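You operate a simulated robot arm through the tools that you are given. There is no shell and no other tool.

You are at the controls of a simulated robot arm. One attempt, no reset.

JOB
Tidy away the tins, the label roll and the black marker.
Fine: blue tin stacked on the green tin, roll in the grey pot; black cup to the arrow, marker in it. Set down upright: black marker.

It is judged by the outcome, as a careful person would: the job done as asked, and still so three seconds after it is handed in. It fails if anything else is knocked over, pushed out of place, dropped, spilled or broken.

ROBOT AND FRAMES
A 7-joint arm with a two-finger parallel gripper, fixed in place. Base frame: the origin is at the foot of the arm, x ahead of it, y to its left, z up. Lengths are in mm, angles in degrees, forces in N, time in s.
Its first joint turns from -166.0 to 166.0 degrees. Payload 3.43 kg.
The TCP is the grasp point between the finger pads, 34 mm short of the fingertips. In the tool frame z runs along the fingers and y along their closing line. The gripper opens to 128 mm. The fingers are 24 mm wide and 12 mm thick; the gripper's body (48 by 130 mm) begins 96 mm behind the TCP.
Orientation is told as [roll, pitch, yaw] about the base's x, y, z axes, in that order, counted from this pose: with the fingers straight down and closing along the base's y, the tool's x points along the base's -x, its y along +y and its z along -z.

CONTROLS
- The arm moves only by the tool drive_tool. Its argument "moves" is a list of rows, each a list of 7 numbers: the shift along the base's x, y, z in mm, then the turn, a rotation vector about the base's x, y, z in degrees, then the gripper command, from -1 (fully open) to 1 (shut), values between in proportion. In form: [[tx, ty, tz, wx, wy, wz, claw], ...]. A call has 1 to 20 rows; each row is the pose to reach, as a shift and turn from the pose commanded when the call began. Rows are played at 5 a second. More than 50 mm and 8.6 degrees between two rows, or a gripper value outside its range, and nothing of the call is played. Where a pose cannot be reached the arm comes as near as it can. A force on the tool above 70 N (or 10 N above the force at the start of the call, whichever is more), or a blocked arm, ends the call early, and 0.2 s more pass. The fingers move at their own pace (about 153 mm/s each) and stop on an object; they squeeze with about 29 N. The grip force told is the motor's: it shows also when the fingers shut on nothing. Time passes only in rows, and 0.2 s behind the last, so rows that repeat a pose let the fingers close. The reply holds the time, the measured pose of the TCP, the force on the tool along the base axes, the opening and the grip force, in the units named above and with some noise, with the torque about the TCP (base axes, N m) and any sound that the robot's microphone picked up.
- Cameras (640 x 400 px; columns grow to the right, rows downward): "scene" is fixed at [401, 500.5, 1491.4]; the picture's right is [-0.65, -0.76, 0.00], its down [-0.63, 0.54, -0.56] and it looks along [0.43, -0.37, -0.83] (base axes); focal length 324 px, centre (320, 200). "wrist" rides on the gripper at [76, -11, -160] in the tool frame; the picture's right is [0.15, 0.99, 0.00], its down [-0.88, 0.13, -0.46] and it looks along [-0.45, 0.07, 0.89] (tool axes); focal length 234 px, centre (320, 200).
- get_image(camera): a new picture of that camera. It takes no simulated time.
- locate(camera, pixels): for up to 12 pixels [column, row] of the newest picture of that camera ("zoom" is the newest enlarged one), the place [x, y, z] in the base frame of the surface seen there, good to about 3 mm. It takes no simulated time.
- enlarge(camera, box): a new picture of the part [left, top, right, bottom] of that camera's present view, enlarged. It takes no simulated time.
- close_job(): hands the job in; it is judged then, once.

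Unless the task says otherwise, let go and move clear before handing in.

The tools are called after "Request:" as a command line: name --pt "numbers of a row" for each row, then --argument value for the rest, lists and objects as JSON in quotes. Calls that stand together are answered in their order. drive_tool: Moves the arm, as the interface text tells. Its arguments: {"type":"object","properties":{"moves":{"type":"array","items":{"type":"array","items":{"type":"number"}}}},"required":["moves"]} The other tools are called the same way: get_image (camera) takes a picture; locate (camera, pixels) gives the place of the surface under pixels of a picture; enlarge (camera, box) takes an enlarged picture of a part of a camera's view; close_job () hands the job in.

At the start:

```text
clock: 0.0
tcp_pos: [591.5, 190.7, 1162.2]
orientation: [0.0, 0.0, 0.0]
contact_force: [0.5, -0.7, -0.4]
wrist_torque: [-0.01, -0.01, 0.01]
opening: 128.2
grasp_force: 0.0
```

scene: 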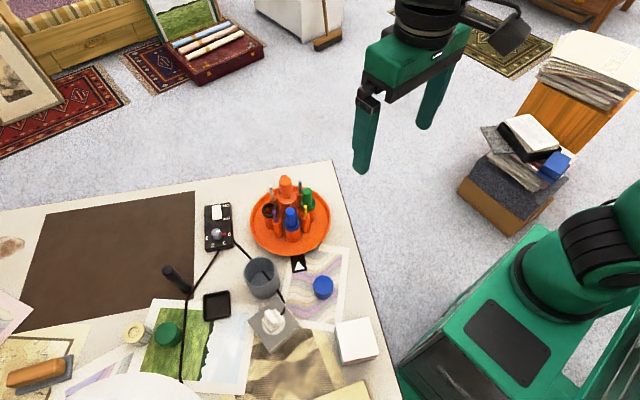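
wrist: 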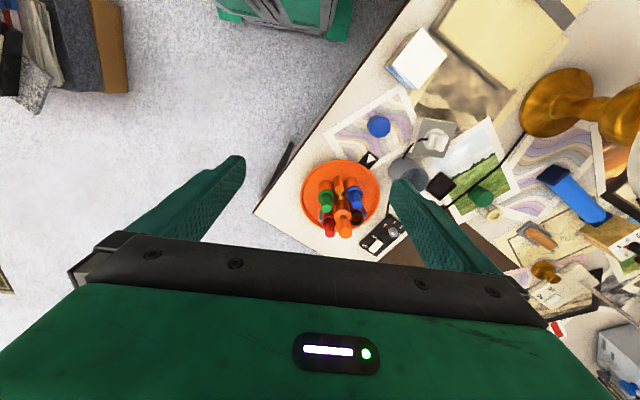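

The scene picture shows the blue tin near (323,287), the green tin near (169,334), the grey pot near (262,277), a black cup near (216,305), a black marker near (176,278), and an arrow card near (299,264). I'll enlarge the views to identify everything before moving.

Request:
enlarge --camera "scene" --box '[180, 180, 400, 380]'

Request:
enlarge --camera "scene" --box '[90, 240, 260, 400]'

Request:
enlarge --camera "wrist" --box '[300, 60, 540, 270]'

Request:
locate --camera "scene" --pixels '[[323, 284], [168, 332], [262, 262], [216, 306], [172, 270], [186, 290], [134, 333], [299, 264], [275, 318], [345, 290], [246, 265], [278, 266]]'

```text
2.00 times, centred on (290, 280) of scene
```

zoom: 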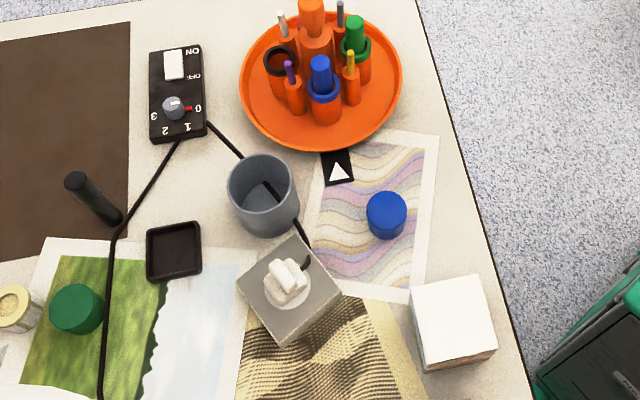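

```text
2.50 times, centred on (175, 320) of scene
```

zoom: 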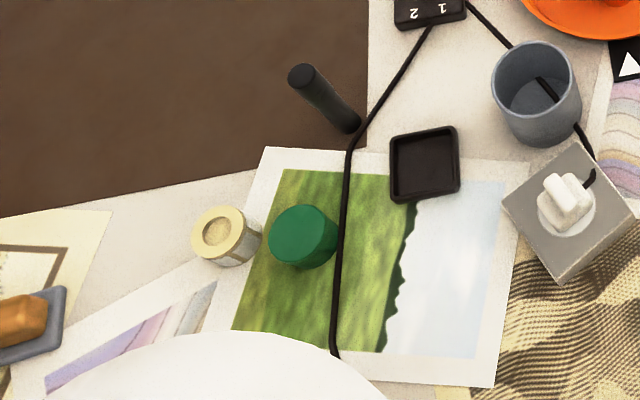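

```text
1.90 times, centred on (420, 165) of wrist
```

zoom: 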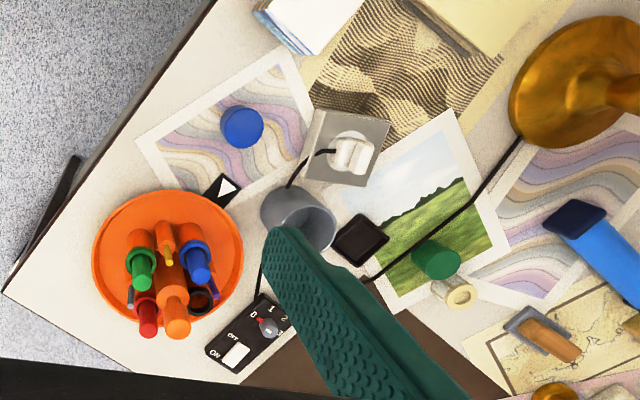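

```text
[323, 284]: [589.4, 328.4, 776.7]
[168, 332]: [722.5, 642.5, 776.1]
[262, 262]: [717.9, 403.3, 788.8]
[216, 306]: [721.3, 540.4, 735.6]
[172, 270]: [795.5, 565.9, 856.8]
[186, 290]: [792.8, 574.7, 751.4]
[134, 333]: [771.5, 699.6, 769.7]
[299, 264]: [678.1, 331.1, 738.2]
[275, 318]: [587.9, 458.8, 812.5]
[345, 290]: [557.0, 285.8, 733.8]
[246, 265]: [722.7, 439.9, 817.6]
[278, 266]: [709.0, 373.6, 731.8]
```

The zooms show that the orange object at (290,220) is a turntable with coloured cups: black-rimmed, blue, green and so on. The arrow card sits at its edge at (299,264), so the black-rimmed cup has to be turned to the arrow. I'll look closer at the turntable, roll, marker and tins.

Request:
enlarge --camera "scene" --box '[245, 170, 345, 275]'

Request:
enlarge --camera "scene" --box '[110, 255, 210, 360]'

Request:
enlarge --camera "wrist" --box '[290, 145, 400, 255]'

Request:
enlarge --camera "wrist" --box '[430, 150, 640, 320]'

```text
3.81 times, centred on (295, 222) of scene
```

zoom: 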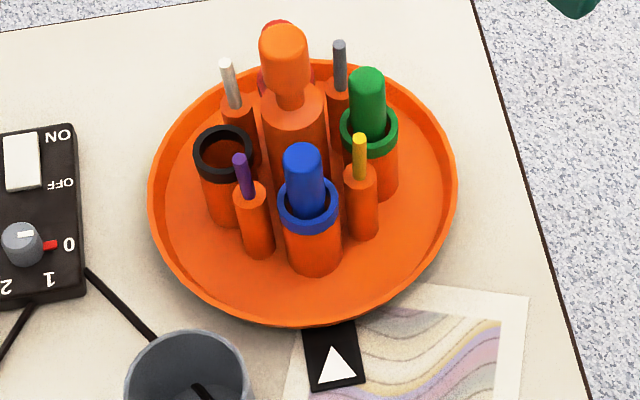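

```text
3.81 times, centred on (160, 308) of scene
```

zoom: 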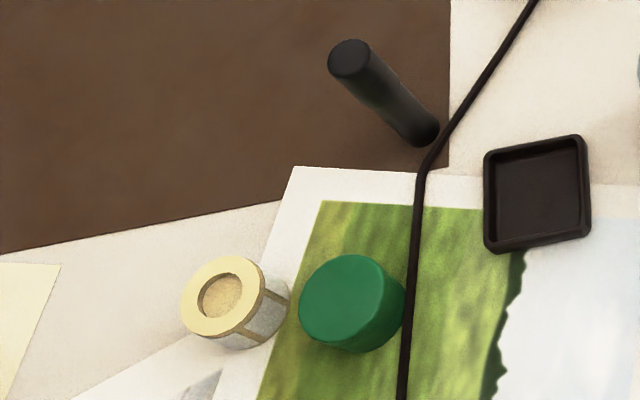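

```text
3.64 times, centred on (345, 200) of wrist
```

zoom: 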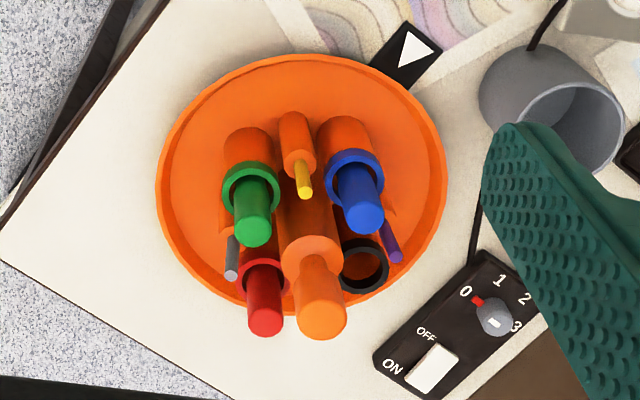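

```text
2.35 times, centred on (535, 235) of wrist
```

zoom: 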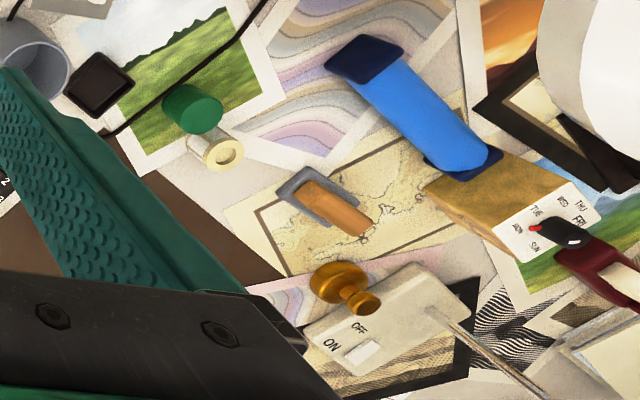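

The turntable has four large cups (black and empty, blue, green, red), four small ones and a central post with a knob. The cream roll is at about (133,334) and the marker stands upright at (176,278). I'll take precise positions from a zoom of the turntable.

Request:
enlarge --camera "scene" --box '[245, 170, 345, 275]'

Request:
locate --camera "zoom" --pixels '[[285, 45], [198, 155], [250, 160], [224, 130], [224, 178], [282, 210], [336, 205], [308, 230], [302, 155], [333, 352], [318, 383], [352, 376]]'

Request:
locate --camera "zoom" --pixels '[[150, 190], [456, 180], [303, 325], [200, 290], [420, 270], [300, 300], [345, 130], [396, 130], [306, 105], [290, 95], [368, 80], [307, 328]]'

```text
3.81 times, centred on (295, 222) of scene
```

zoom: 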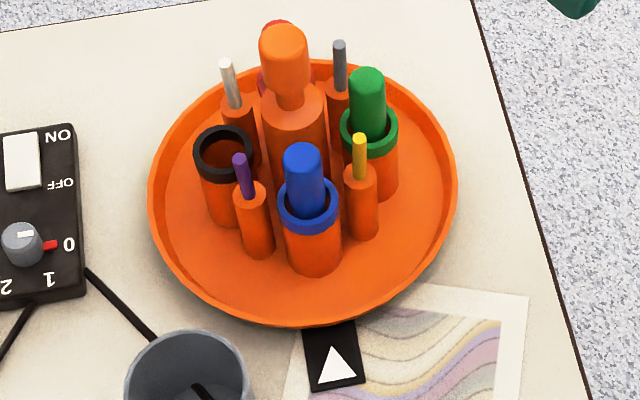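

```text
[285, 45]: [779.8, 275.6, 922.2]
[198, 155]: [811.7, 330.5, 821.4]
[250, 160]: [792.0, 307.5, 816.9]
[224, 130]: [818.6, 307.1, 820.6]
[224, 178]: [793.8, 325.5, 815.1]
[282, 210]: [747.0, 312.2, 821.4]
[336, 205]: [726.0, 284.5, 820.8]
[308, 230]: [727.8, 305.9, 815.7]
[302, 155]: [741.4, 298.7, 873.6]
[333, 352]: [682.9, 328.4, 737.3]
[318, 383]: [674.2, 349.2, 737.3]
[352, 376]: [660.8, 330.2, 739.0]
```

```text
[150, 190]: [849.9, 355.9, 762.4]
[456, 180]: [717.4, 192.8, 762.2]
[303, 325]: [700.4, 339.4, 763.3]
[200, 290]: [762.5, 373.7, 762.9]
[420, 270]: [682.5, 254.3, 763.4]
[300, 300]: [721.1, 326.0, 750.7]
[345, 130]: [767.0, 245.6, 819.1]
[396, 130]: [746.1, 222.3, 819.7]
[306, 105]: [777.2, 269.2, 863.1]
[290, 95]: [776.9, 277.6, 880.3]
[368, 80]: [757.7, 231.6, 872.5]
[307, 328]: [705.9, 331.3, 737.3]
```

The turntable centre is about (782,275) with cups at radius about 50. Black is at about 62°, blue at about 152°, and the arrow is at about 151°, so it needs about +90° about z. Next I'll measure the tins, roll, marker and pot.

Request:
enlarge --camera "scene" --box '[110, 255, 210, 360]'

Request:
locate --camera "zoom" --pixels '[[183, 300], [262, 296], [222, 258], [220, 335], [222, 295], [302, 305], [383, 290], [342, 257], [345, 340], [331, 62], [371, 62], [350, 42]]'

Request:
locate --camera "zoom" --pixels '[[350, 60], [350, 78], [410, 125], [437, 130], [424, 147], [415, 150], [410, 260], [410, 310], [404, 360], [240, 348], [290, 310], [360, 352]]'

Request:
enlarge --camera "scene" --box '[230, 245, 350, 365]'

```text
3.81 times, centred on (160, 308) of scene
```

zoom: 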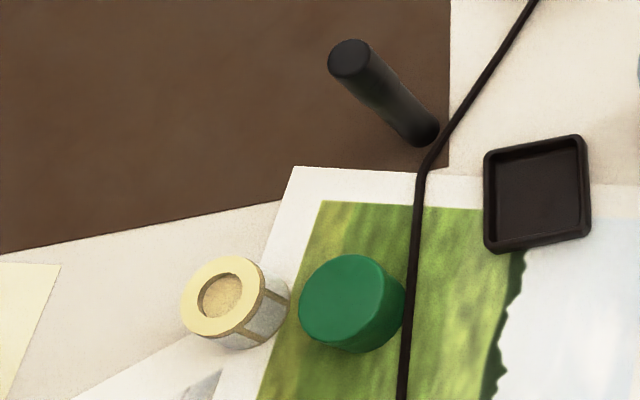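

```text
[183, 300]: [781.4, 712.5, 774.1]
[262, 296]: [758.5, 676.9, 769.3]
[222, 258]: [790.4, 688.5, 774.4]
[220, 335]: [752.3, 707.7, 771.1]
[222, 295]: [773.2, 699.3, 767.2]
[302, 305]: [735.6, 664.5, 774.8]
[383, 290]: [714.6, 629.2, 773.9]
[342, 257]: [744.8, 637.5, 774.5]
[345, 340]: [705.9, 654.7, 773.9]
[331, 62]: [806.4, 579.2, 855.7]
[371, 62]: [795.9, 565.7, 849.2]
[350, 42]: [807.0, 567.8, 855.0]
```

```text
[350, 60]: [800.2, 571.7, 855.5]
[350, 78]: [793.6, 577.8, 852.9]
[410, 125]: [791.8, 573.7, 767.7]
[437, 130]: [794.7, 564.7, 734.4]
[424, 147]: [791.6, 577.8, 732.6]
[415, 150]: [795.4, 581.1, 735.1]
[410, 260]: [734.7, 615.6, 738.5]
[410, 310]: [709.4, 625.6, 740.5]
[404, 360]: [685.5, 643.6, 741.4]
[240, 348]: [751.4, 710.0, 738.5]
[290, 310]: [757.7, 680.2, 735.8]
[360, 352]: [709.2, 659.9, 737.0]
```

```text
3.33 times, centred on (290, 305) of scene
```

zoom: 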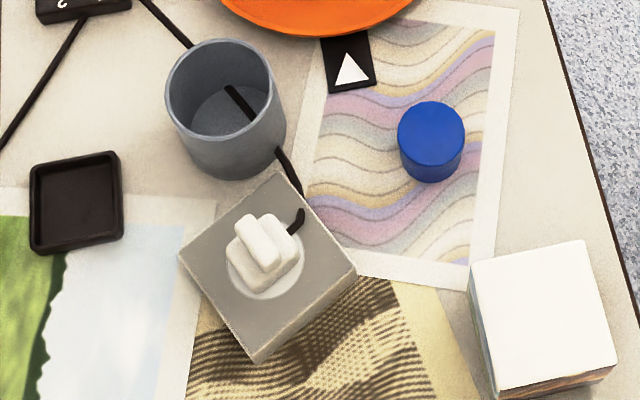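

The roll is about 43 mm in diameter, centred at (770,696) with its top at z 772; it is 1039 mm out, so I'll need to tilt the tool. The green tin is at (725,646), top 774.5, and the marker is at about (797,571), top 856. Next I'll measure the pot, blue tin and surroundings.

Request:
locate --camera "zoom" --pixels '[[168, 95], [271, 90], [220, 42], [225, 133], [212, 115], [240, 120], [400, 133], [464, 133], [432, 104], [432, 163], [432, 183], [432, 133]]'

Request:
locate --camera "zoom" --pixels '[[225, 178], [285, 110], [165, 80], [220, 70], [258, 230], [355, 265], [180, 255], [275, 170], [528, 300], [475, 265], [585, 240], [210, 130]]'

```text
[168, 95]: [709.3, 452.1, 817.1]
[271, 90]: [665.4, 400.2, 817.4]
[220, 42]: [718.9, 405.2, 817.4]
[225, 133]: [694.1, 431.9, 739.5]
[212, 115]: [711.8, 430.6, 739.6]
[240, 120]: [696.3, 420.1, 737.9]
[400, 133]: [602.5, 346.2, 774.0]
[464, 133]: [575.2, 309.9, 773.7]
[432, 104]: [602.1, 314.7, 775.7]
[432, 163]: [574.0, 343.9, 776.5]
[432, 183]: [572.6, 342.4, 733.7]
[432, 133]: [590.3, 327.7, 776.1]
```

```text
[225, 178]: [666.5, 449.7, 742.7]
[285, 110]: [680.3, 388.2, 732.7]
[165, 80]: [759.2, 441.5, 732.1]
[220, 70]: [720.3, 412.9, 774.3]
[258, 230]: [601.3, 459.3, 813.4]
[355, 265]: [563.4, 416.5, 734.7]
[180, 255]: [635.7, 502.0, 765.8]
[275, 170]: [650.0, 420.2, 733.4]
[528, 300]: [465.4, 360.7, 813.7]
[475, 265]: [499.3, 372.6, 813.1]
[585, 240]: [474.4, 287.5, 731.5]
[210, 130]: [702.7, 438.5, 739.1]
```

The pot is centred at about (688,426) with its rim at z 817. The blue tin is at (588.5,328.5) with its top at 775.5. A white lampshade shows at the bottom edge of the scene view around (150,385), so I'll check that and other tall obstacles near the far targets.

Request:
locate --camera "scene" --pixels '[[150, 378], [120, 385], [185, 382], [215, 392], [100, 395], [150, 395], [40, 372], [60, 300], [275, 320], [270, 315], [350, 340], [330, 395]]'

Request:
locate --camera "wrist" --pixels '[[570, 100], [630, 70], [630, 110], [580, 190], [545, 268], [480, 197], [494, 213], [625, 190], [535, 235], [600, 345], [410, 190], [450, 120]]'

Request:
enlarge --camera "wrist" --box '[480, 0, 640, 130]'

```text
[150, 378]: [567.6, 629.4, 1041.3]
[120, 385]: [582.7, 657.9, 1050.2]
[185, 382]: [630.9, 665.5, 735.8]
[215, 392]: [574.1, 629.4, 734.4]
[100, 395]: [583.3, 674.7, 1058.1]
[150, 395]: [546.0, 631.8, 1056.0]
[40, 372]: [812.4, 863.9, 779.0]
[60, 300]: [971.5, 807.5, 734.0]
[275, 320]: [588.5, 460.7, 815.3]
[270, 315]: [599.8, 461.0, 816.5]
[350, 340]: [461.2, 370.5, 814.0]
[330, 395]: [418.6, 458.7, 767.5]
```

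```text
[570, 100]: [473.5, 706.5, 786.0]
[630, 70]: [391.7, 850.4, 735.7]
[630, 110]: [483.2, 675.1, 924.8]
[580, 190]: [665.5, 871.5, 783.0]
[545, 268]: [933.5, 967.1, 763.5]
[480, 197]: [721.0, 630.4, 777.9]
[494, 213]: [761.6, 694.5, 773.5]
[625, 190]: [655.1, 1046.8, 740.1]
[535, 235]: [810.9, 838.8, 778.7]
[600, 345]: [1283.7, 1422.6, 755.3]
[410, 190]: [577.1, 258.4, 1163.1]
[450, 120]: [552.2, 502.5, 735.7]
```

```text
3.08 times, centred on (560, 65) of wrist
```

zoom: 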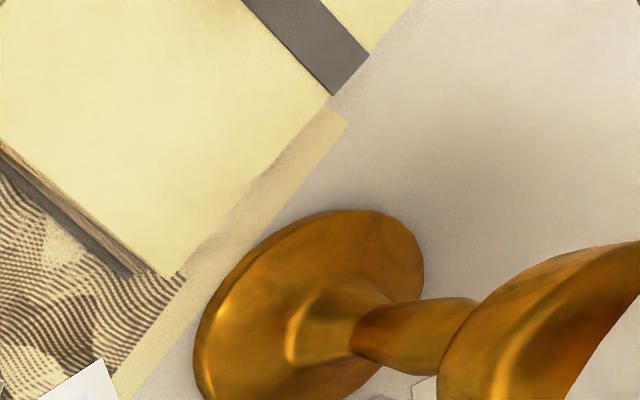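

The lampshade edge is at about (570–583, 630–675, z≈1050), so I'll approach the green tin and roll from the smaller-azimuth side. First I'll move above the turntable's central knob (about 780,275, top 922) with the gripper part-open, and check the heights of the stick tops.

Request:
enlarge --camera "scene" --box '[245, 170, 345, 275]'

Request:
locate --camera "zoom" --pixels '[[227, 64], [339, 46], [360, 139], [239, 158], [275, 24], [285, 30], [262, 50], [307, 55], [286, 75], [266, 120], [322, 120], [300, 175]]'

Request:
drive_tool --pt "27 12 0 0 0 -5 -1" --pt "54 24 -10 0 0 -10 -0.5" --pt "81 36 -30 0 0 -15 -0.2" --pt "108 48 -60 0 0 -20 0" --pt "135 60 -80 0 0 -25 0" --pt "162 72 -100 0 0 -30 0" --pt "189 84.5 -122 0 0 -35 0" --pt "189 84.5 -122 0 0 -35 0"

```text
3.81 times, centred on (295, 222) of scene
```

zoom: 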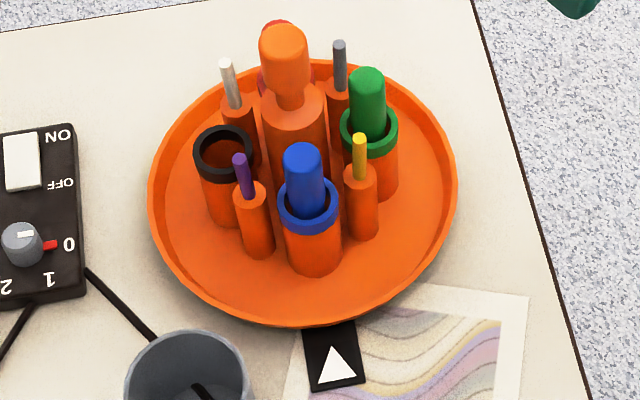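

```text
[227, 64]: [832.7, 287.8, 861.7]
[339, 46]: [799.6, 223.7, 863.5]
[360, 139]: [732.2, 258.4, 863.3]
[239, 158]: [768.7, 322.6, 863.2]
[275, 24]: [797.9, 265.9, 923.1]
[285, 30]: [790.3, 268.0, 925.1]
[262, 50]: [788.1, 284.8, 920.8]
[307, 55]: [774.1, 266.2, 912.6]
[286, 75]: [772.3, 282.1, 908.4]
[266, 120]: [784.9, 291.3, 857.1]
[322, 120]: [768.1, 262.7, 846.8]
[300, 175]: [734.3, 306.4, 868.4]
```

```text
clock: 1.8
tcp_pos: [766.1, 273.7, 1049.0]
orientation: [0.0, -0.5, -35.2]
contact_force: [0.3, -0.1, -0.2]
wrist_torque: [0.03, 0.01, 0.02]
opening: 64.1
grasp_force: 0.1
```

The arm is just above the turntable, with the reading still slightly behind the command. I'll look with both cameras to refine the knob centre.

Request:
drive_tool --pt "0 0 0 0 0 0 0" --pt "0 0 0 0 0 0 0"

Request:
get_image --camera "wrist"

Request:
get_image --camera "scene"

```text
clock: 2.4
tcp_pos: [767.0, 273.4, 1047.6]
orientation: [0.0, -0.5, -35.0]
contact_force: [-0.7, 0.9, -1.2]
wrist_torque: [0.03, -0.02, -0.01]
opening: 64.2
grasp_force: 0.2
```

```text
taken
```

wrist: 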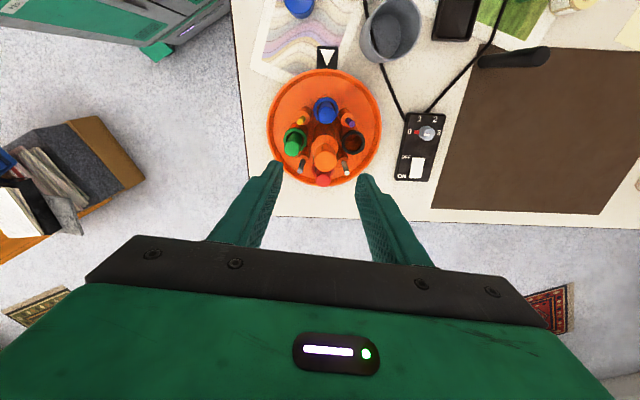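

```text
taken
```

scene: 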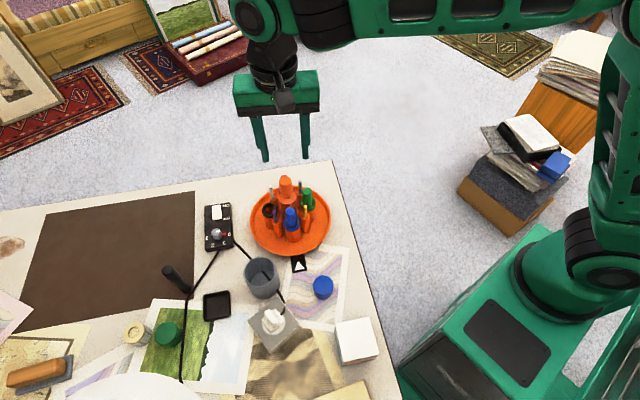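

The commanded pose is not quite reachable at this height (x is 767 against 780.5), since reach grows lower down. I'll descend to about z 965 above the knob and check the position.

Request:
drive_tool --pt "0 0 -25 0 0 0 0" --pt "0 0 -50 0 0 0 0" --pt "0 0 -70 0 0 0 0" --pt "0 0 -70 0 0 0 0"

Request:
get_image --camera "wrist"

```text
clock: 3.4
tcp_pos: [765.8, 274.5, 975.9]
orientation: [0.0, -0.6, -35.0]
contact_force: [-0.2, -0.1, 0.2]
wrist_torque: [-0.01, 0.0, -0.02]
opening: 63.8
grasp_force: 0.2
```

```text
taken
```

wrist: 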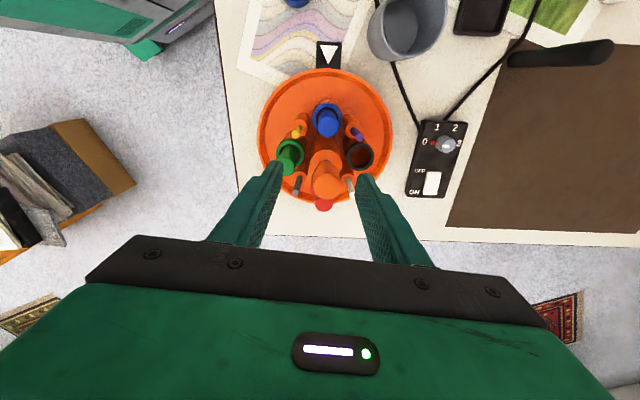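

The knob appears near (327,180) in the wrist view. I'll locate it from this closer view and then shift over it.

Request:
enlarge --camera "wrist" --box '[250, 60, 410, 220]'

Request:
drive_tool --pt "7 0 0 0 0.3 0 0" --pt "15 0.8 0 0 0.6 0 0" --pt "15 0.8 0 0 0.6 0 0"

Request:
enlarge --camera "wrist" --box '[240, 60, 400, 220]'

```text
2.50 times, centred on (330, 140) of wrist
```

zoom: 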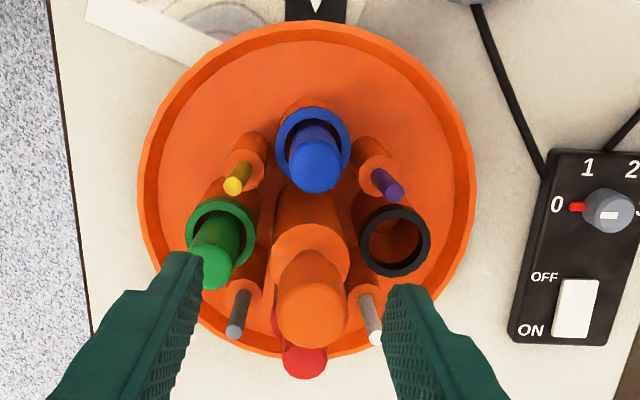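

```text
clock: 4.2
tcp_pos: [780.3, 275.5, 976.0]
orientation: [-0.3, -0.1, -35.0]
contact_force: [-0.3, 0.1, 0.1]
wrist_torque: [-0.02, 0.03, -0.03]
opening: 64.0
grasp_force: 0.0
```

```text
2.50 times, centred on (320, 140) of wrist
```

zoom: 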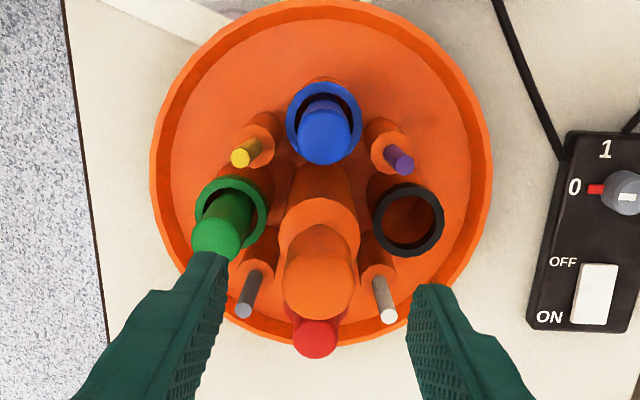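

The knob (zoom x≈320) sits centred between the finger tips at (215,260) and (425,290). I'll take a few more ring locations to refine the turntable's centre and angle before descending.

Request:
locate --camera "zoom" --pixels '[[289, 120], [358, 120], [324, 85], [377, 219], [441, 219], [408, 187], [409, 252], [197, 215], [264, 215], [232, 178], [320, 270], [320, 295]]'

Request:
locate --camera "zoom" --pixels '[[152, 170], [490, 170], [320, 3], [200, 60], [440, 60], [286, 280], [354, 280], [320, 235], [320, 205], [408, 222], [165, 230], [480, 230]]'

```text
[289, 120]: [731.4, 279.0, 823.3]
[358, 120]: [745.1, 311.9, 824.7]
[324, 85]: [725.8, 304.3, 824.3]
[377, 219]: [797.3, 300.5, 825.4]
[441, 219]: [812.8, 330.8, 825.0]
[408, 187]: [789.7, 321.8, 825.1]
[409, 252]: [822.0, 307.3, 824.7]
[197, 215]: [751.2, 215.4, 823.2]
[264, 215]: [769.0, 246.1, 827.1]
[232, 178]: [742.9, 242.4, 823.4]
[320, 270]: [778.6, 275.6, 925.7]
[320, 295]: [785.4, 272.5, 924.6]
```

```text
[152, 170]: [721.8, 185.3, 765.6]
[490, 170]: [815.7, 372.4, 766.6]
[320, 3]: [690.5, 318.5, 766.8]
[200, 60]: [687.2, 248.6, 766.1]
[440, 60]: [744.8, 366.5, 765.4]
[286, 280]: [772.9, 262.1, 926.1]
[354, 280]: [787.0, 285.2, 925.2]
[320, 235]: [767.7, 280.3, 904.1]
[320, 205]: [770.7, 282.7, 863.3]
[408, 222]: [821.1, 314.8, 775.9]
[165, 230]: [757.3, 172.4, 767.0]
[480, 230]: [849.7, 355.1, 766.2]
```

The black ring is at about (805.5,315) and the knob at about (781,274). I'll descend to TCP z 914, which keeps the fingertips at 880 and above the marker tops at 873, then close on the knob.

Request:
drive_tool --pt "1 -1.5 -30 0.3 0 0 0" --pt "1 -1.5 -62 0.3 0 0 0" --pt "1 -1.5 -62 0.3 0 0 0" --pt "1 -1.5 -62 0.3 0 0 0.3" --pt "1 -1.5 -62 0.3 0 0 1" --pt "1 -1.5 -62 0.3 0 0 1"

Request:
get_image --camera "scene"

```text
clock: 5.6
tcp_pos: [777.8, 275.8, 914.3]
orientation: [-0.1, 0.0, -34.9]
contact_force: [12.5, 14.6, -4.3]
wrist_torque: [0.17, -0.38, 0.1]
opening: 28.7
grasp_force: 45.1
```

```text
taken
```

scene: 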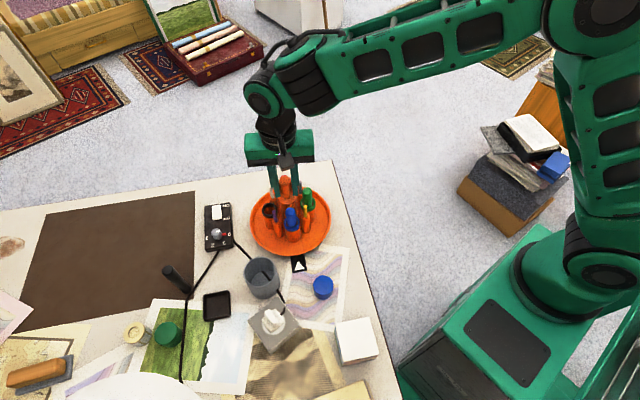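

The knob is gripped (opening 28.7, grip 45 N) with a modest side load of about 19 N. I'll turn the first part, +24°, and watch the force.

Request:
drive_tool --pt "0 0 0 0 0 6 1" --pt "0 0 0 0 0 12 1" --pt "0 0 0 0 0 18 1" --pt "0 0 0 0 0 24 1" --pt "0 0 0 0 0 24 1"

Request:
enlarge --camera "scene" --box '[245, 170, 345, 275]'

```text
clock: 6.8
tcp_pos: [778.5, 273.6, 914.8]
orientation: [-0.2, 0.2, -11.0]
contact_force: [-9.2, -3.5, -5.1]
wrist_torque: [0.63, 0.35, 0.02]
opening: 28.6
grasp_force: 44.6
```

```text
3.81 times, centred on (295, 222) of scene
```

zoom: 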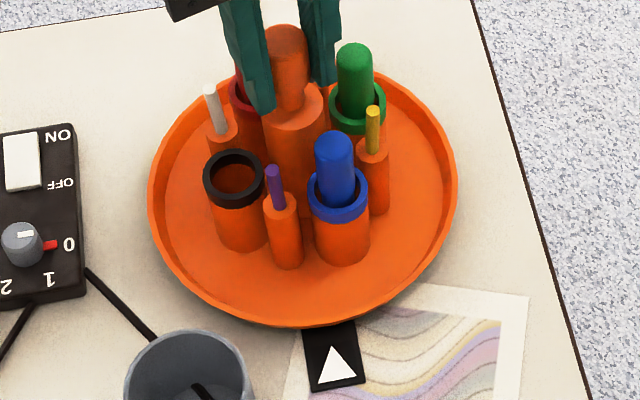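

The turntable turns with the knob: black has moved towards the front and blue to the right. I'll continue by +65° to a total of 89°.

Request:
drive_tool --pt "0 0 0 0 0 6.5 1" --pt "0 0 0 0 0 13 1" --pt "0 0 0 0 0 19.5 1" --pt "0 0 0 0 0 26 1" --pt "0 0 0 0 0 32.5 1" --pt "0 0 0 0 0 39 1" --pt "0 0 0 0 0 45.5 1" --pt "0 0 0 0 0 52 1" --pt "0 0 0 0 0 58.5 1" --pt "0 0 0 0 0 65 1" --pt "0 0 0 0 0 65 1" --pt "0 0 0 0 0 65 1"

Request:
enlarge --camera "scene" --box '[245, 170, 345, 275]'

```text
clock: 9.4
tcp_pos: [783.6, 272.3, 915.3]
orientation: [-0.2, -0.1, 53.7]
contact_force: [6.2, -40.9, -1.8]
wrist_torque: [-0.12, 1.13, -0.14]
opening: 28.7
grasp_force: 44.7
```

```text
3.81 times, centred on (295, 222) of scene
```

zoom: 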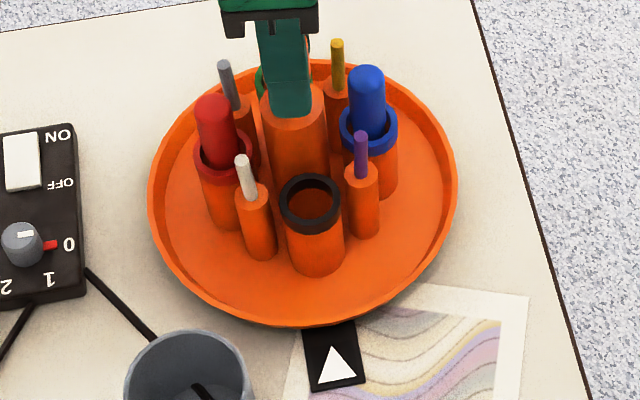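

The black cup is now at the front, facing the arrow. Before releasing I'll measure its angle against the arrow.

Request:
locate --camera "zoom" --pixels '[[280, 207], [341, 203], [310, 177], [312, 231], [340, 130], [396, 130], [194, 160], [252, 152], [333, 348], [318, 385], [353, 378], [320, 328]]'

Request:
locate --camera "zoom" --pixels '[[303, 335], [353, 322], [316, 391], [365, 381], [310, 200], [310, 232], [330, 325], [304, 325], [355, 318], [285, 206], [336, 204], [312, 215]]'

Request:
get_image --camera "wrist"

```text
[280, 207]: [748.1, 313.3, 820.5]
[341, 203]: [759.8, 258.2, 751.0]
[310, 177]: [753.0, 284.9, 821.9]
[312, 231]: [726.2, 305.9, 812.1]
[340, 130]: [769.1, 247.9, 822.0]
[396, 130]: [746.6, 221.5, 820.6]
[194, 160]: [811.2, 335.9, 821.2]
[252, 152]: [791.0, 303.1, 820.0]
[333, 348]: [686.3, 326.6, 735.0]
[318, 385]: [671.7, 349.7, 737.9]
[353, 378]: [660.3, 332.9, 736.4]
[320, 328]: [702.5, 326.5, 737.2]
```

```text
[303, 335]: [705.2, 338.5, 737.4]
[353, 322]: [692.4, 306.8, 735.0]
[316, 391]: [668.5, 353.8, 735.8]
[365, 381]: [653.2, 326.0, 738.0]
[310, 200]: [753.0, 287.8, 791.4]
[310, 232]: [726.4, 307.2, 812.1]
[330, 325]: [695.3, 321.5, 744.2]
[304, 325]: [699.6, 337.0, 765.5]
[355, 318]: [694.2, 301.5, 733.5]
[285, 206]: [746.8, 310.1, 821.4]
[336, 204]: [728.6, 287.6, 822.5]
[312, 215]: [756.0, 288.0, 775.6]
```

```text
taken
```

wrist: 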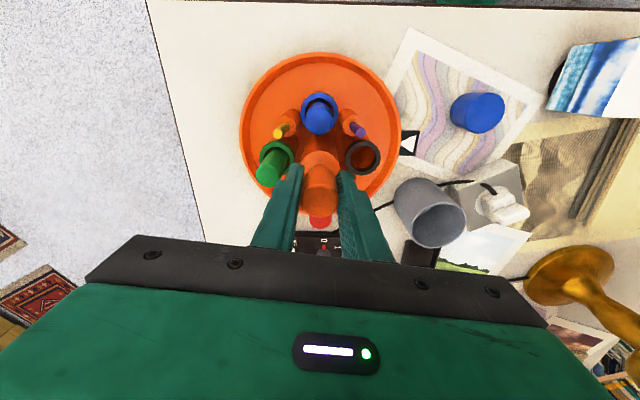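

The black cup is at about 150.7° about the centre and the arrow at about 150.5°, so they are aligned. I'll ease off the side load, open the fingers and lift straight up.

Request:
drive_tool --pt "0 -1 0 0 0 0 1" --pt "0 -1.5 0 0 0 0 1" --pt "0 -1.5 0 0 0 0 0.4" --pt "0 -1.5 0 0 0 0 0.1" --pt "0 -1.5 0 0 0 0 0.1" --pt "0 -1.5 20 0 0 0 0.1" --pt "0 -1.5 50 0 0 0 0.1" --pt "0 -1.5 65 0 0 0 0.1" --pt "0 -1.5 65 0 0 0 0.1"

Request:
enlarge --camera "scene" --box '[245, 170, 345, 275]'

Request:
get_image --camera "wrist"

```text
clock: 11.4
tcp_pos: [780.4, 272.0, 979.9]
orientation: [-0.1, 0.0, 54.0]
contact_force: [-0.1, -0.5, 0.7]
wrist_torque: [0.03, -0.03, 0.0]
opening: 57.6
grasp_force: 0.1
```

```text
3.81 times, centred on (295, 222) of scene
```

zoom: 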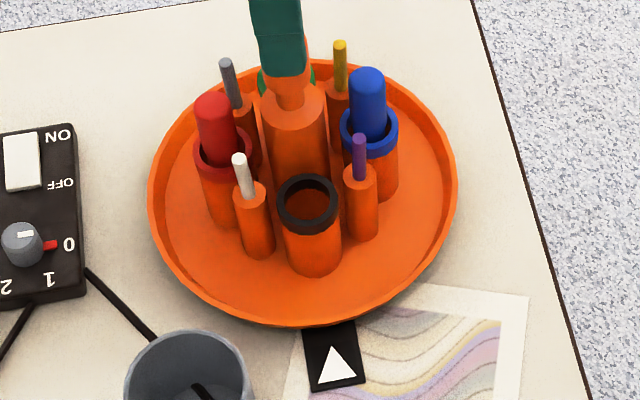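

```text
taken
```

wrist: 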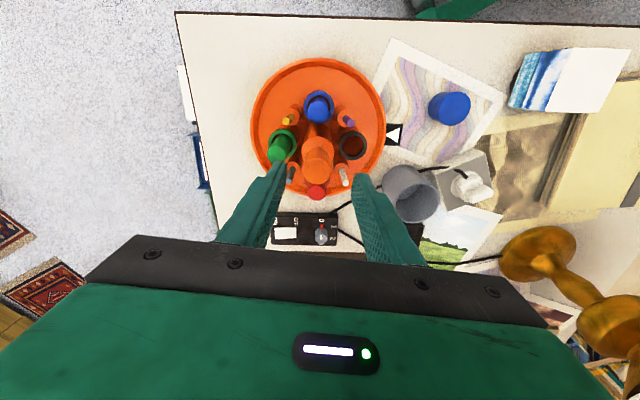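

The fingers are clear, and the turntable has settled with black at the arrow exactly where blue sat before. Next is the marker at about (801,573), r≈985, which is beyond the straight-down reach at that height. I'll turn to the radial direction over the open area and then tilt the tool 20° outward.

Request:
drive_tool --pt "-15 37 -3 0 0 -3 0.1" --pt "-30 74 -6 0 0 -6 0.1" --pt "-45 111 -10 0 0 -9 0.1" --pt "-60 148 -14 0 0 -12 0.1" --pt "-75 185 -17 0 0 -15 0.1" --pt "-90 222 -20 0 0 -18.4 0.1" --pt "-90 222 -20 0 0 -18.4 0.1"

Request:
get_image --camera "scene"

```text
clock: 13.0
tcp_pos: [688.9, 495.4, 960.5]
orientation: [0.0, 0.0, 35.6]
contact_force: [-0.7, -0.6, -1.4]
wrist_torque: [0.01, 0.0, 0.04]
opening: 57.6
grasp_force: 0.1
```

```text
taken
```

scene: 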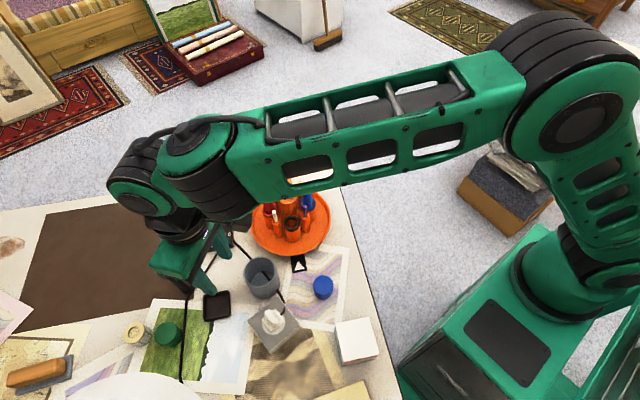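

The arm is over the paper at z 960 with yaw 35.6°, pointing at the marker. I'll tilt 20° outward and then extend to r≈950 at z 900.

Request:
drive_tool --pt "0 0 0 3.88 -5.42 0 0.1" --pt "0 0 0 7.76 -10.84 0 0.1" --pt "0 0 0 11.64 -16.26 0 0.1" --pt "28 19 -20 11.64 -16.26 0 0.1" --pt "56 38 -40 11.64 -16.26 0 0.1" --pt "83.5 57.6 -55 11.64 -16.26 0 0.1" --pt "83.5 57.6 -55 11.64 -16.26 0 0.1"

Request:
get_image --camera "wrist"

Request:
get_image --camera "scene"

```text
clock: 14.6
tcp_pos: [773.7, 551.7, 905.2]
orientation: [0.0, -20.0, 35.6]
contact_force: [-0.4, 0.5, -0.1]
wrist_torque: [0.03, 0.01, -0.02]
opening: 57.9
grasp_force: 0.0
```

```text
taken
```

wrist: 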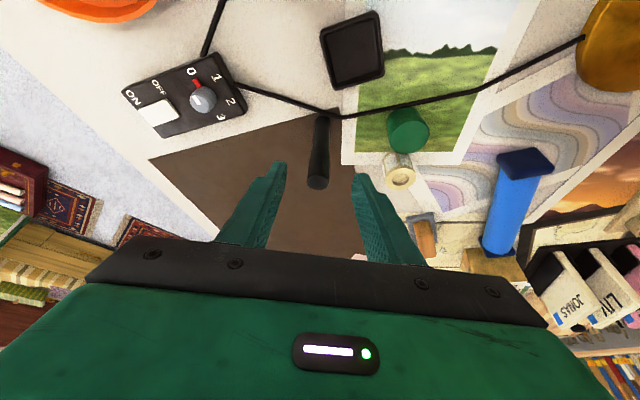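

```text
taken
```

scene: 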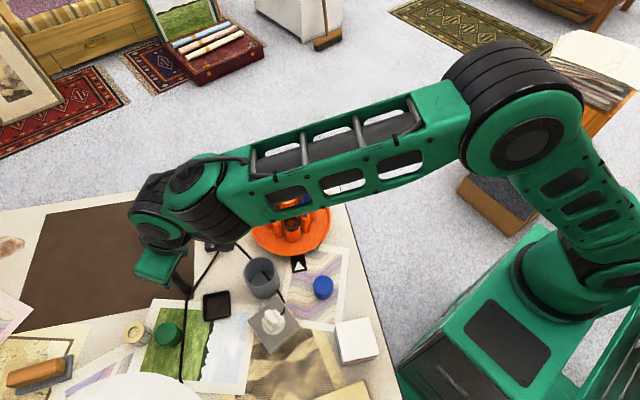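

The tilted pose works (pitch −20, yaw 35.6). The marker is seen at (318,150) with its top at (317,183), nicely between the fingers. I'll locate it precisely.

Request:
enlarge --camera "wrist" --box '[250, 80, 450, 220]'

Request:
locate --camera "wrist" --pixels '[[317, 183], [309, 183], [326, 183], [317, 176], [317, 188], [318, 150], [312, 150], [325, 150], [320, 120], [399, 176], [408, 125], [384, 172]]'

```text
2.86 times, centred on (350, 150) of wrist
```

zoom: 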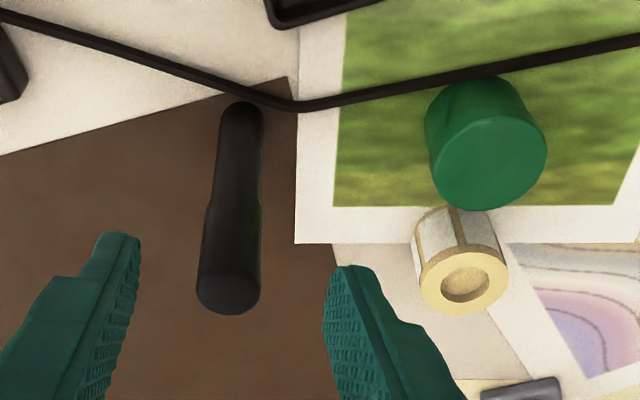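

```text
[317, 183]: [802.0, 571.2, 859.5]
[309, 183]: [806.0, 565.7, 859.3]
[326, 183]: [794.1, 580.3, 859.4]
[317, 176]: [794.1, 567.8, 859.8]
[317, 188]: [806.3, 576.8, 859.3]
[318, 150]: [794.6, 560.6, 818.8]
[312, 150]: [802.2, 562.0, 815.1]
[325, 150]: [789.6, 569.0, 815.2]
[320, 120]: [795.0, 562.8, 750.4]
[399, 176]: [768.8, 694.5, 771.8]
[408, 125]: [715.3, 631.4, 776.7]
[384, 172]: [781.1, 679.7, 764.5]
```

The marker's top centre is (800.2,572.5,859.4), about 20 mm in diameter. I'll extend to r≈979.5 above it and descend to TCP z 852 (fingertips about 816), then check before closing.

Request:
drive_tool --pt "11 9 0 0 0 0 0.1" --pt "22.9 18.2 0 0 0 0 0.1" --pt "22.9 18.2 -25 0 0 0 0.1" --pt "22.9 18.2 -53 0 0 0 0.1" --pt "22.9 18.2 -53 0 0 0 0.1"

Request:
enlarge --camera "wrist" --box '[250, 80, 450, 220]'

Request:
enlarge --camera "scene" --box '[110, 235, 230, 355]'

```text
clock: 15.8
tcp_pos: [797.1, 572.5, 850.8]
orientation: [0.0, -20.0, 35.6]
contact_force: [0.3, 0.6, 0.0]
wrist_torque: [-0.07, -0.01, 0.0]
opening: 57.9
grasp_force: 0.0
```

```text
2.86 times, centred on (350, 150) of wrist
```

zoom: 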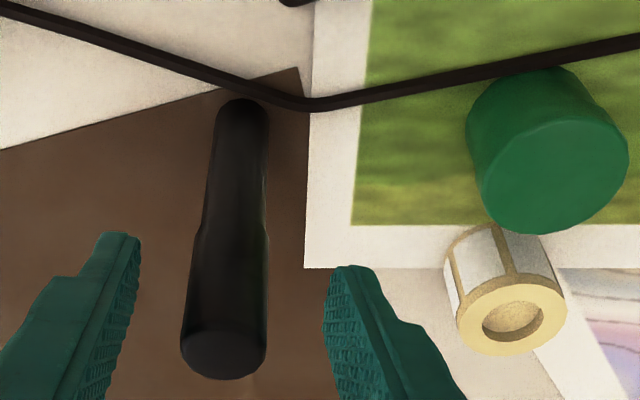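

```text
3.33 times, centred on (170, 295) of scene
```

zoom: 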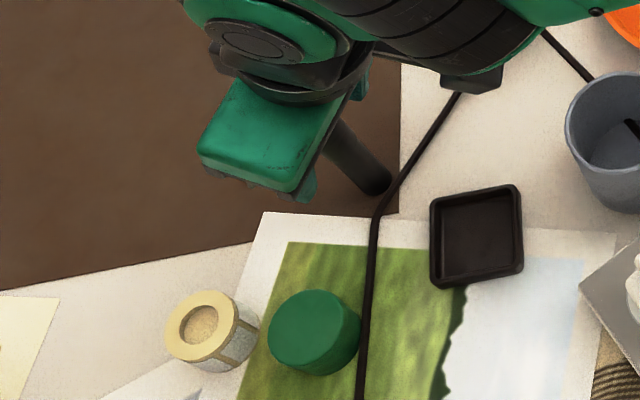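

The marker (zoom centre about 231 at fingertip height) sits midway between the finger tips at 140 and 325. I'll close gently in steps.

Request:
drive_tool --pt "0 0 0 0 0 0 0.4" --pt "0 0 0 0 0 0 0.6" --pt "0 0 0 0 0 0 0.7" --pt "0 0 0 0 0 0 1" --pt "0 0 0 0 0 0 1"

Request:
enlarge --camera "wrist" --box '[250, 80, 450, 220]'

```text
clock: 17.0
tcp_pos: [795.9, 571.3, 850.8]
orientation: [0.0, -20.1, 35.5]
contact_force: [0.4, 0.0, 2.3]
wrist_torque: [-0.08, -0.09, -0.01]
opening: 21.7
grasp_force: 28.9
```

```text
2.86 times, centred on (350, 150) of wrist
```

zoom: 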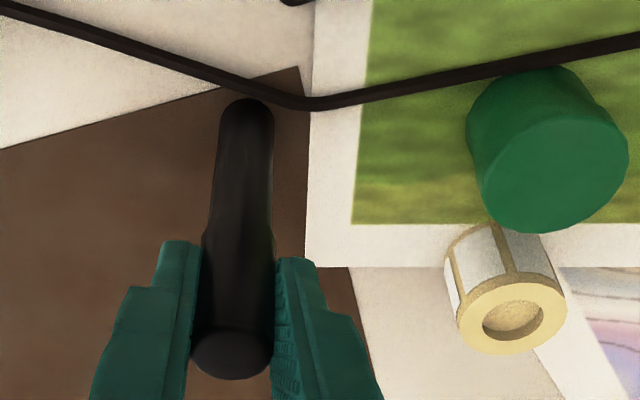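

The marker is held (opening 21.7, grip 29 N). I'll lift it clear and draw it slightly inward.

Request:
drive_tool --pt "0 0 15 0 0 0 1" --pt "0 0 40 0 0 0 1" --pt "-10 -8 75 0 0 0 1" --pt "-28 -22 105 0 0 0 1" --pt "-45 -35 130 0 0 0 1" --pt "-45 -35 130 0 0 0 1"

Request:
get_image --camera "wrist"

Request:
get_image --camera "scene"

```text
clock: 18.4
tcp_pos: [752.6, 536.5, 981.6]
orientation: [0.0, -20.1, 35.7]
contact_force: [-0.9, 0.3, -0.3]
wrist_torque: [-0.03, 0.02, 0.01]
opening: 21.2
grasp_force: 28.9
```

```text
taken
```

wrist: 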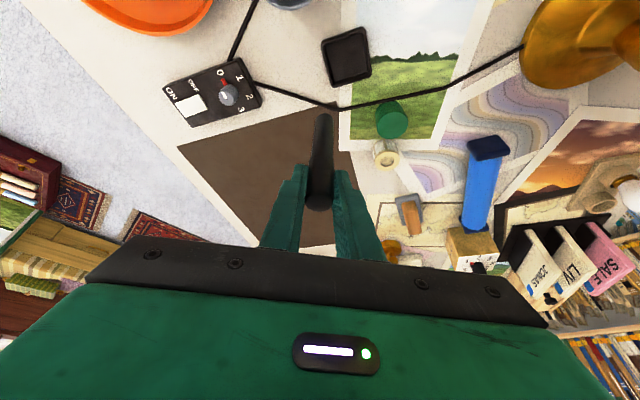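

```text
taken
```

scene: 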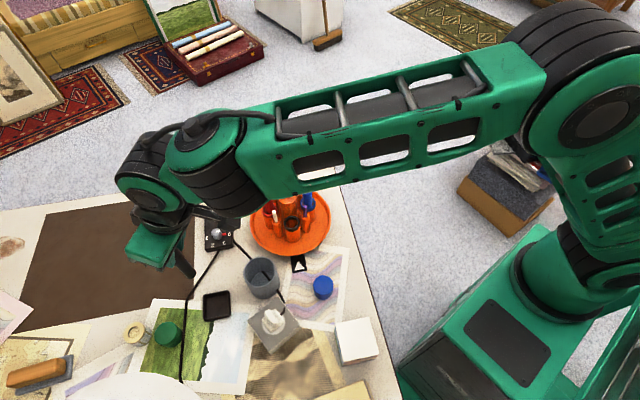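

The marker is up and clear of the table. I'll swing over to the black cup, yawing to −29.5° so the hand leans away from the turntable's centre post.

Request:
drive_tool --pt "-1.7 -20 1 0 0 -6.5 1" --pt "-3.5 -43 2 0 0 -13 1" --pt "-5.2 -67 3 0 0 -19.5 1" --pt "-7 -90 3 0 0 -26 1" --pt "-8.7 -114 3 0 0 -32.5 1" --pt "-10.4 -137 3 0 0 -39 1" --pt "-12.2 -161 3 0 0 -45.5 1" --pt "-13.9 -185 3 0 0 -52 1" --pt "-15.6 -208 3 0 0 -58.5 1" --pt "-17.4 -225 3 0 0 -65 1" --pt "-17.4 -225 3 0 0 -65 1"

Request:
get_image --camera "wrist"

Request:
get_image --camera "scene"

```text
clock: 20.8
tcp_pos: [735.1, 310.8, 985.2]
orientation: [-0.1, -20.1, -29.4]
contact_force: [-0.3, -1.0, -1.1]
wrist_torque: [0.01, 0.01, -0.04]
opening: 21.2
grasp_force: 28.5
```

```text
taken
```

wrist: 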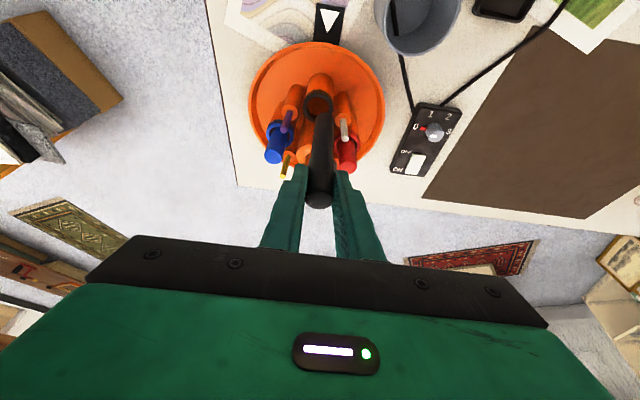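

```text
taken
```

scene: 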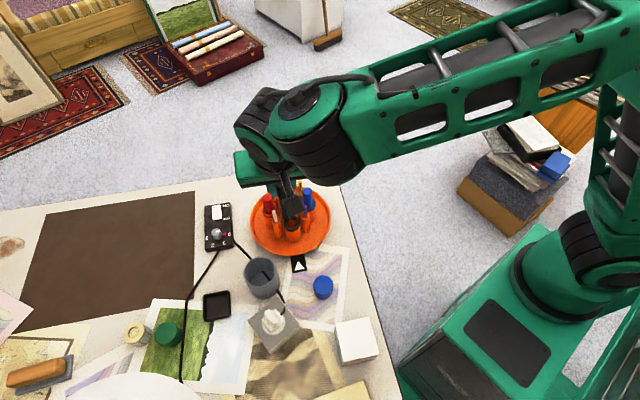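

The marker is near the cup. I'll zoom in the wrist view to locate both the marker's bottom end and the cup's ring.

Request:
enlarge --camera "wrist" --box '[250, 40, 400, 220]'

Request:
enlarge --camera "scene" --box '[240, 160, 350, 275]'

```text
2.22 times, centred on (325, 130) of wrist
```

zoom: 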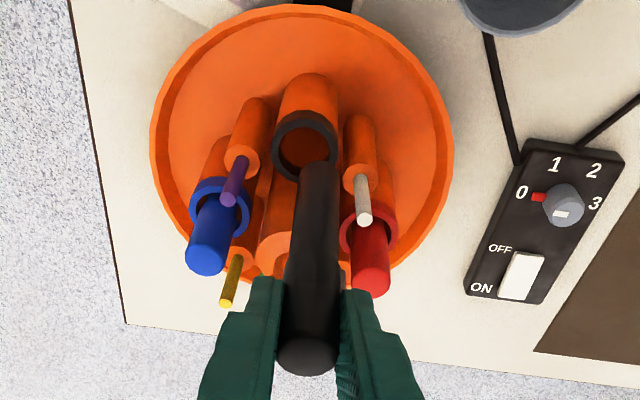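

```text
3.48 times, centred on (295, 218) of scene
```

zoom: 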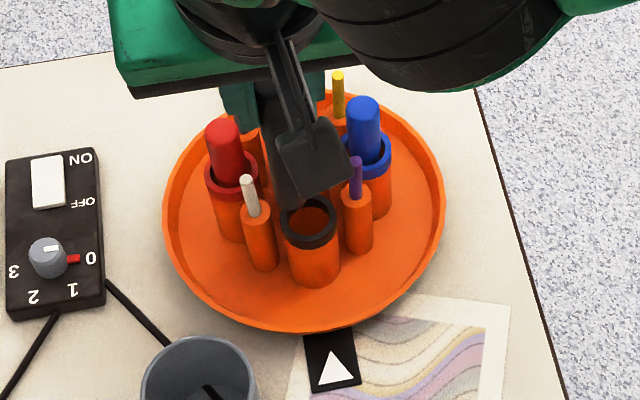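

Request:
enlarge --camera "wrist" --box '[270, 60, 370, 160]'

Request:
get_image --camera "wrist"

Request:
locate --camera "wrist" --pixels '[[304, 102], [332, 102], [318, 90], [307, 108], [331, 109], [316, 115], [323, 115], [320, 116], [318, 98], [313, 120], [327, 120], [320, 150]]'

```text
4.00 times, centred on (320, 110) of wrist
```

zoom: 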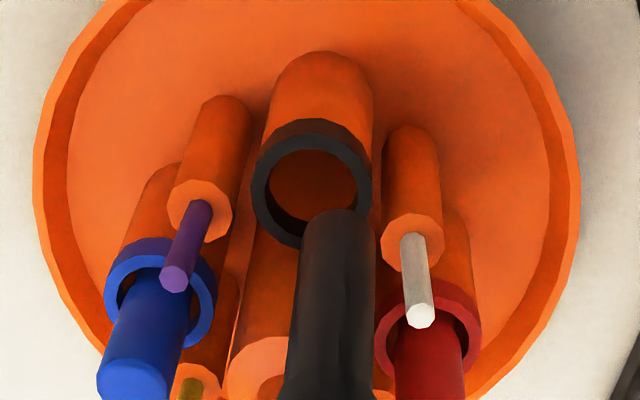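

```text
taken
```

wrist: 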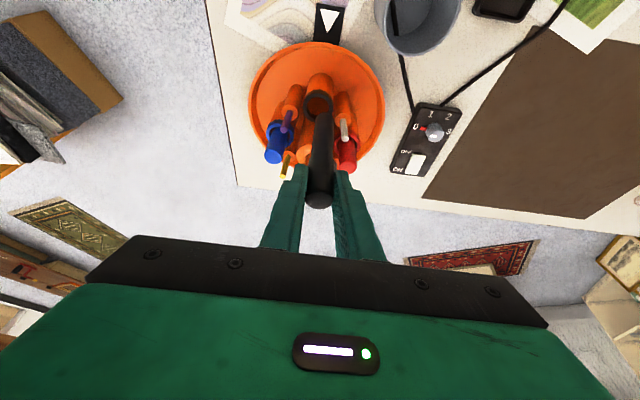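

```text
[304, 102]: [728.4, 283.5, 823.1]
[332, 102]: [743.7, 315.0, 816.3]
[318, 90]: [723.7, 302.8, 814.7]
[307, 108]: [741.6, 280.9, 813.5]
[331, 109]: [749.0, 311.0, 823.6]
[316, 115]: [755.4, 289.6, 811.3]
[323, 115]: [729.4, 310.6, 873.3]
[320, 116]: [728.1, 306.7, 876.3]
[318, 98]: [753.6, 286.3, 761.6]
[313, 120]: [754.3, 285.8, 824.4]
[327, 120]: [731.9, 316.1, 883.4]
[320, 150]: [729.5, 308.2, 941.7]
```

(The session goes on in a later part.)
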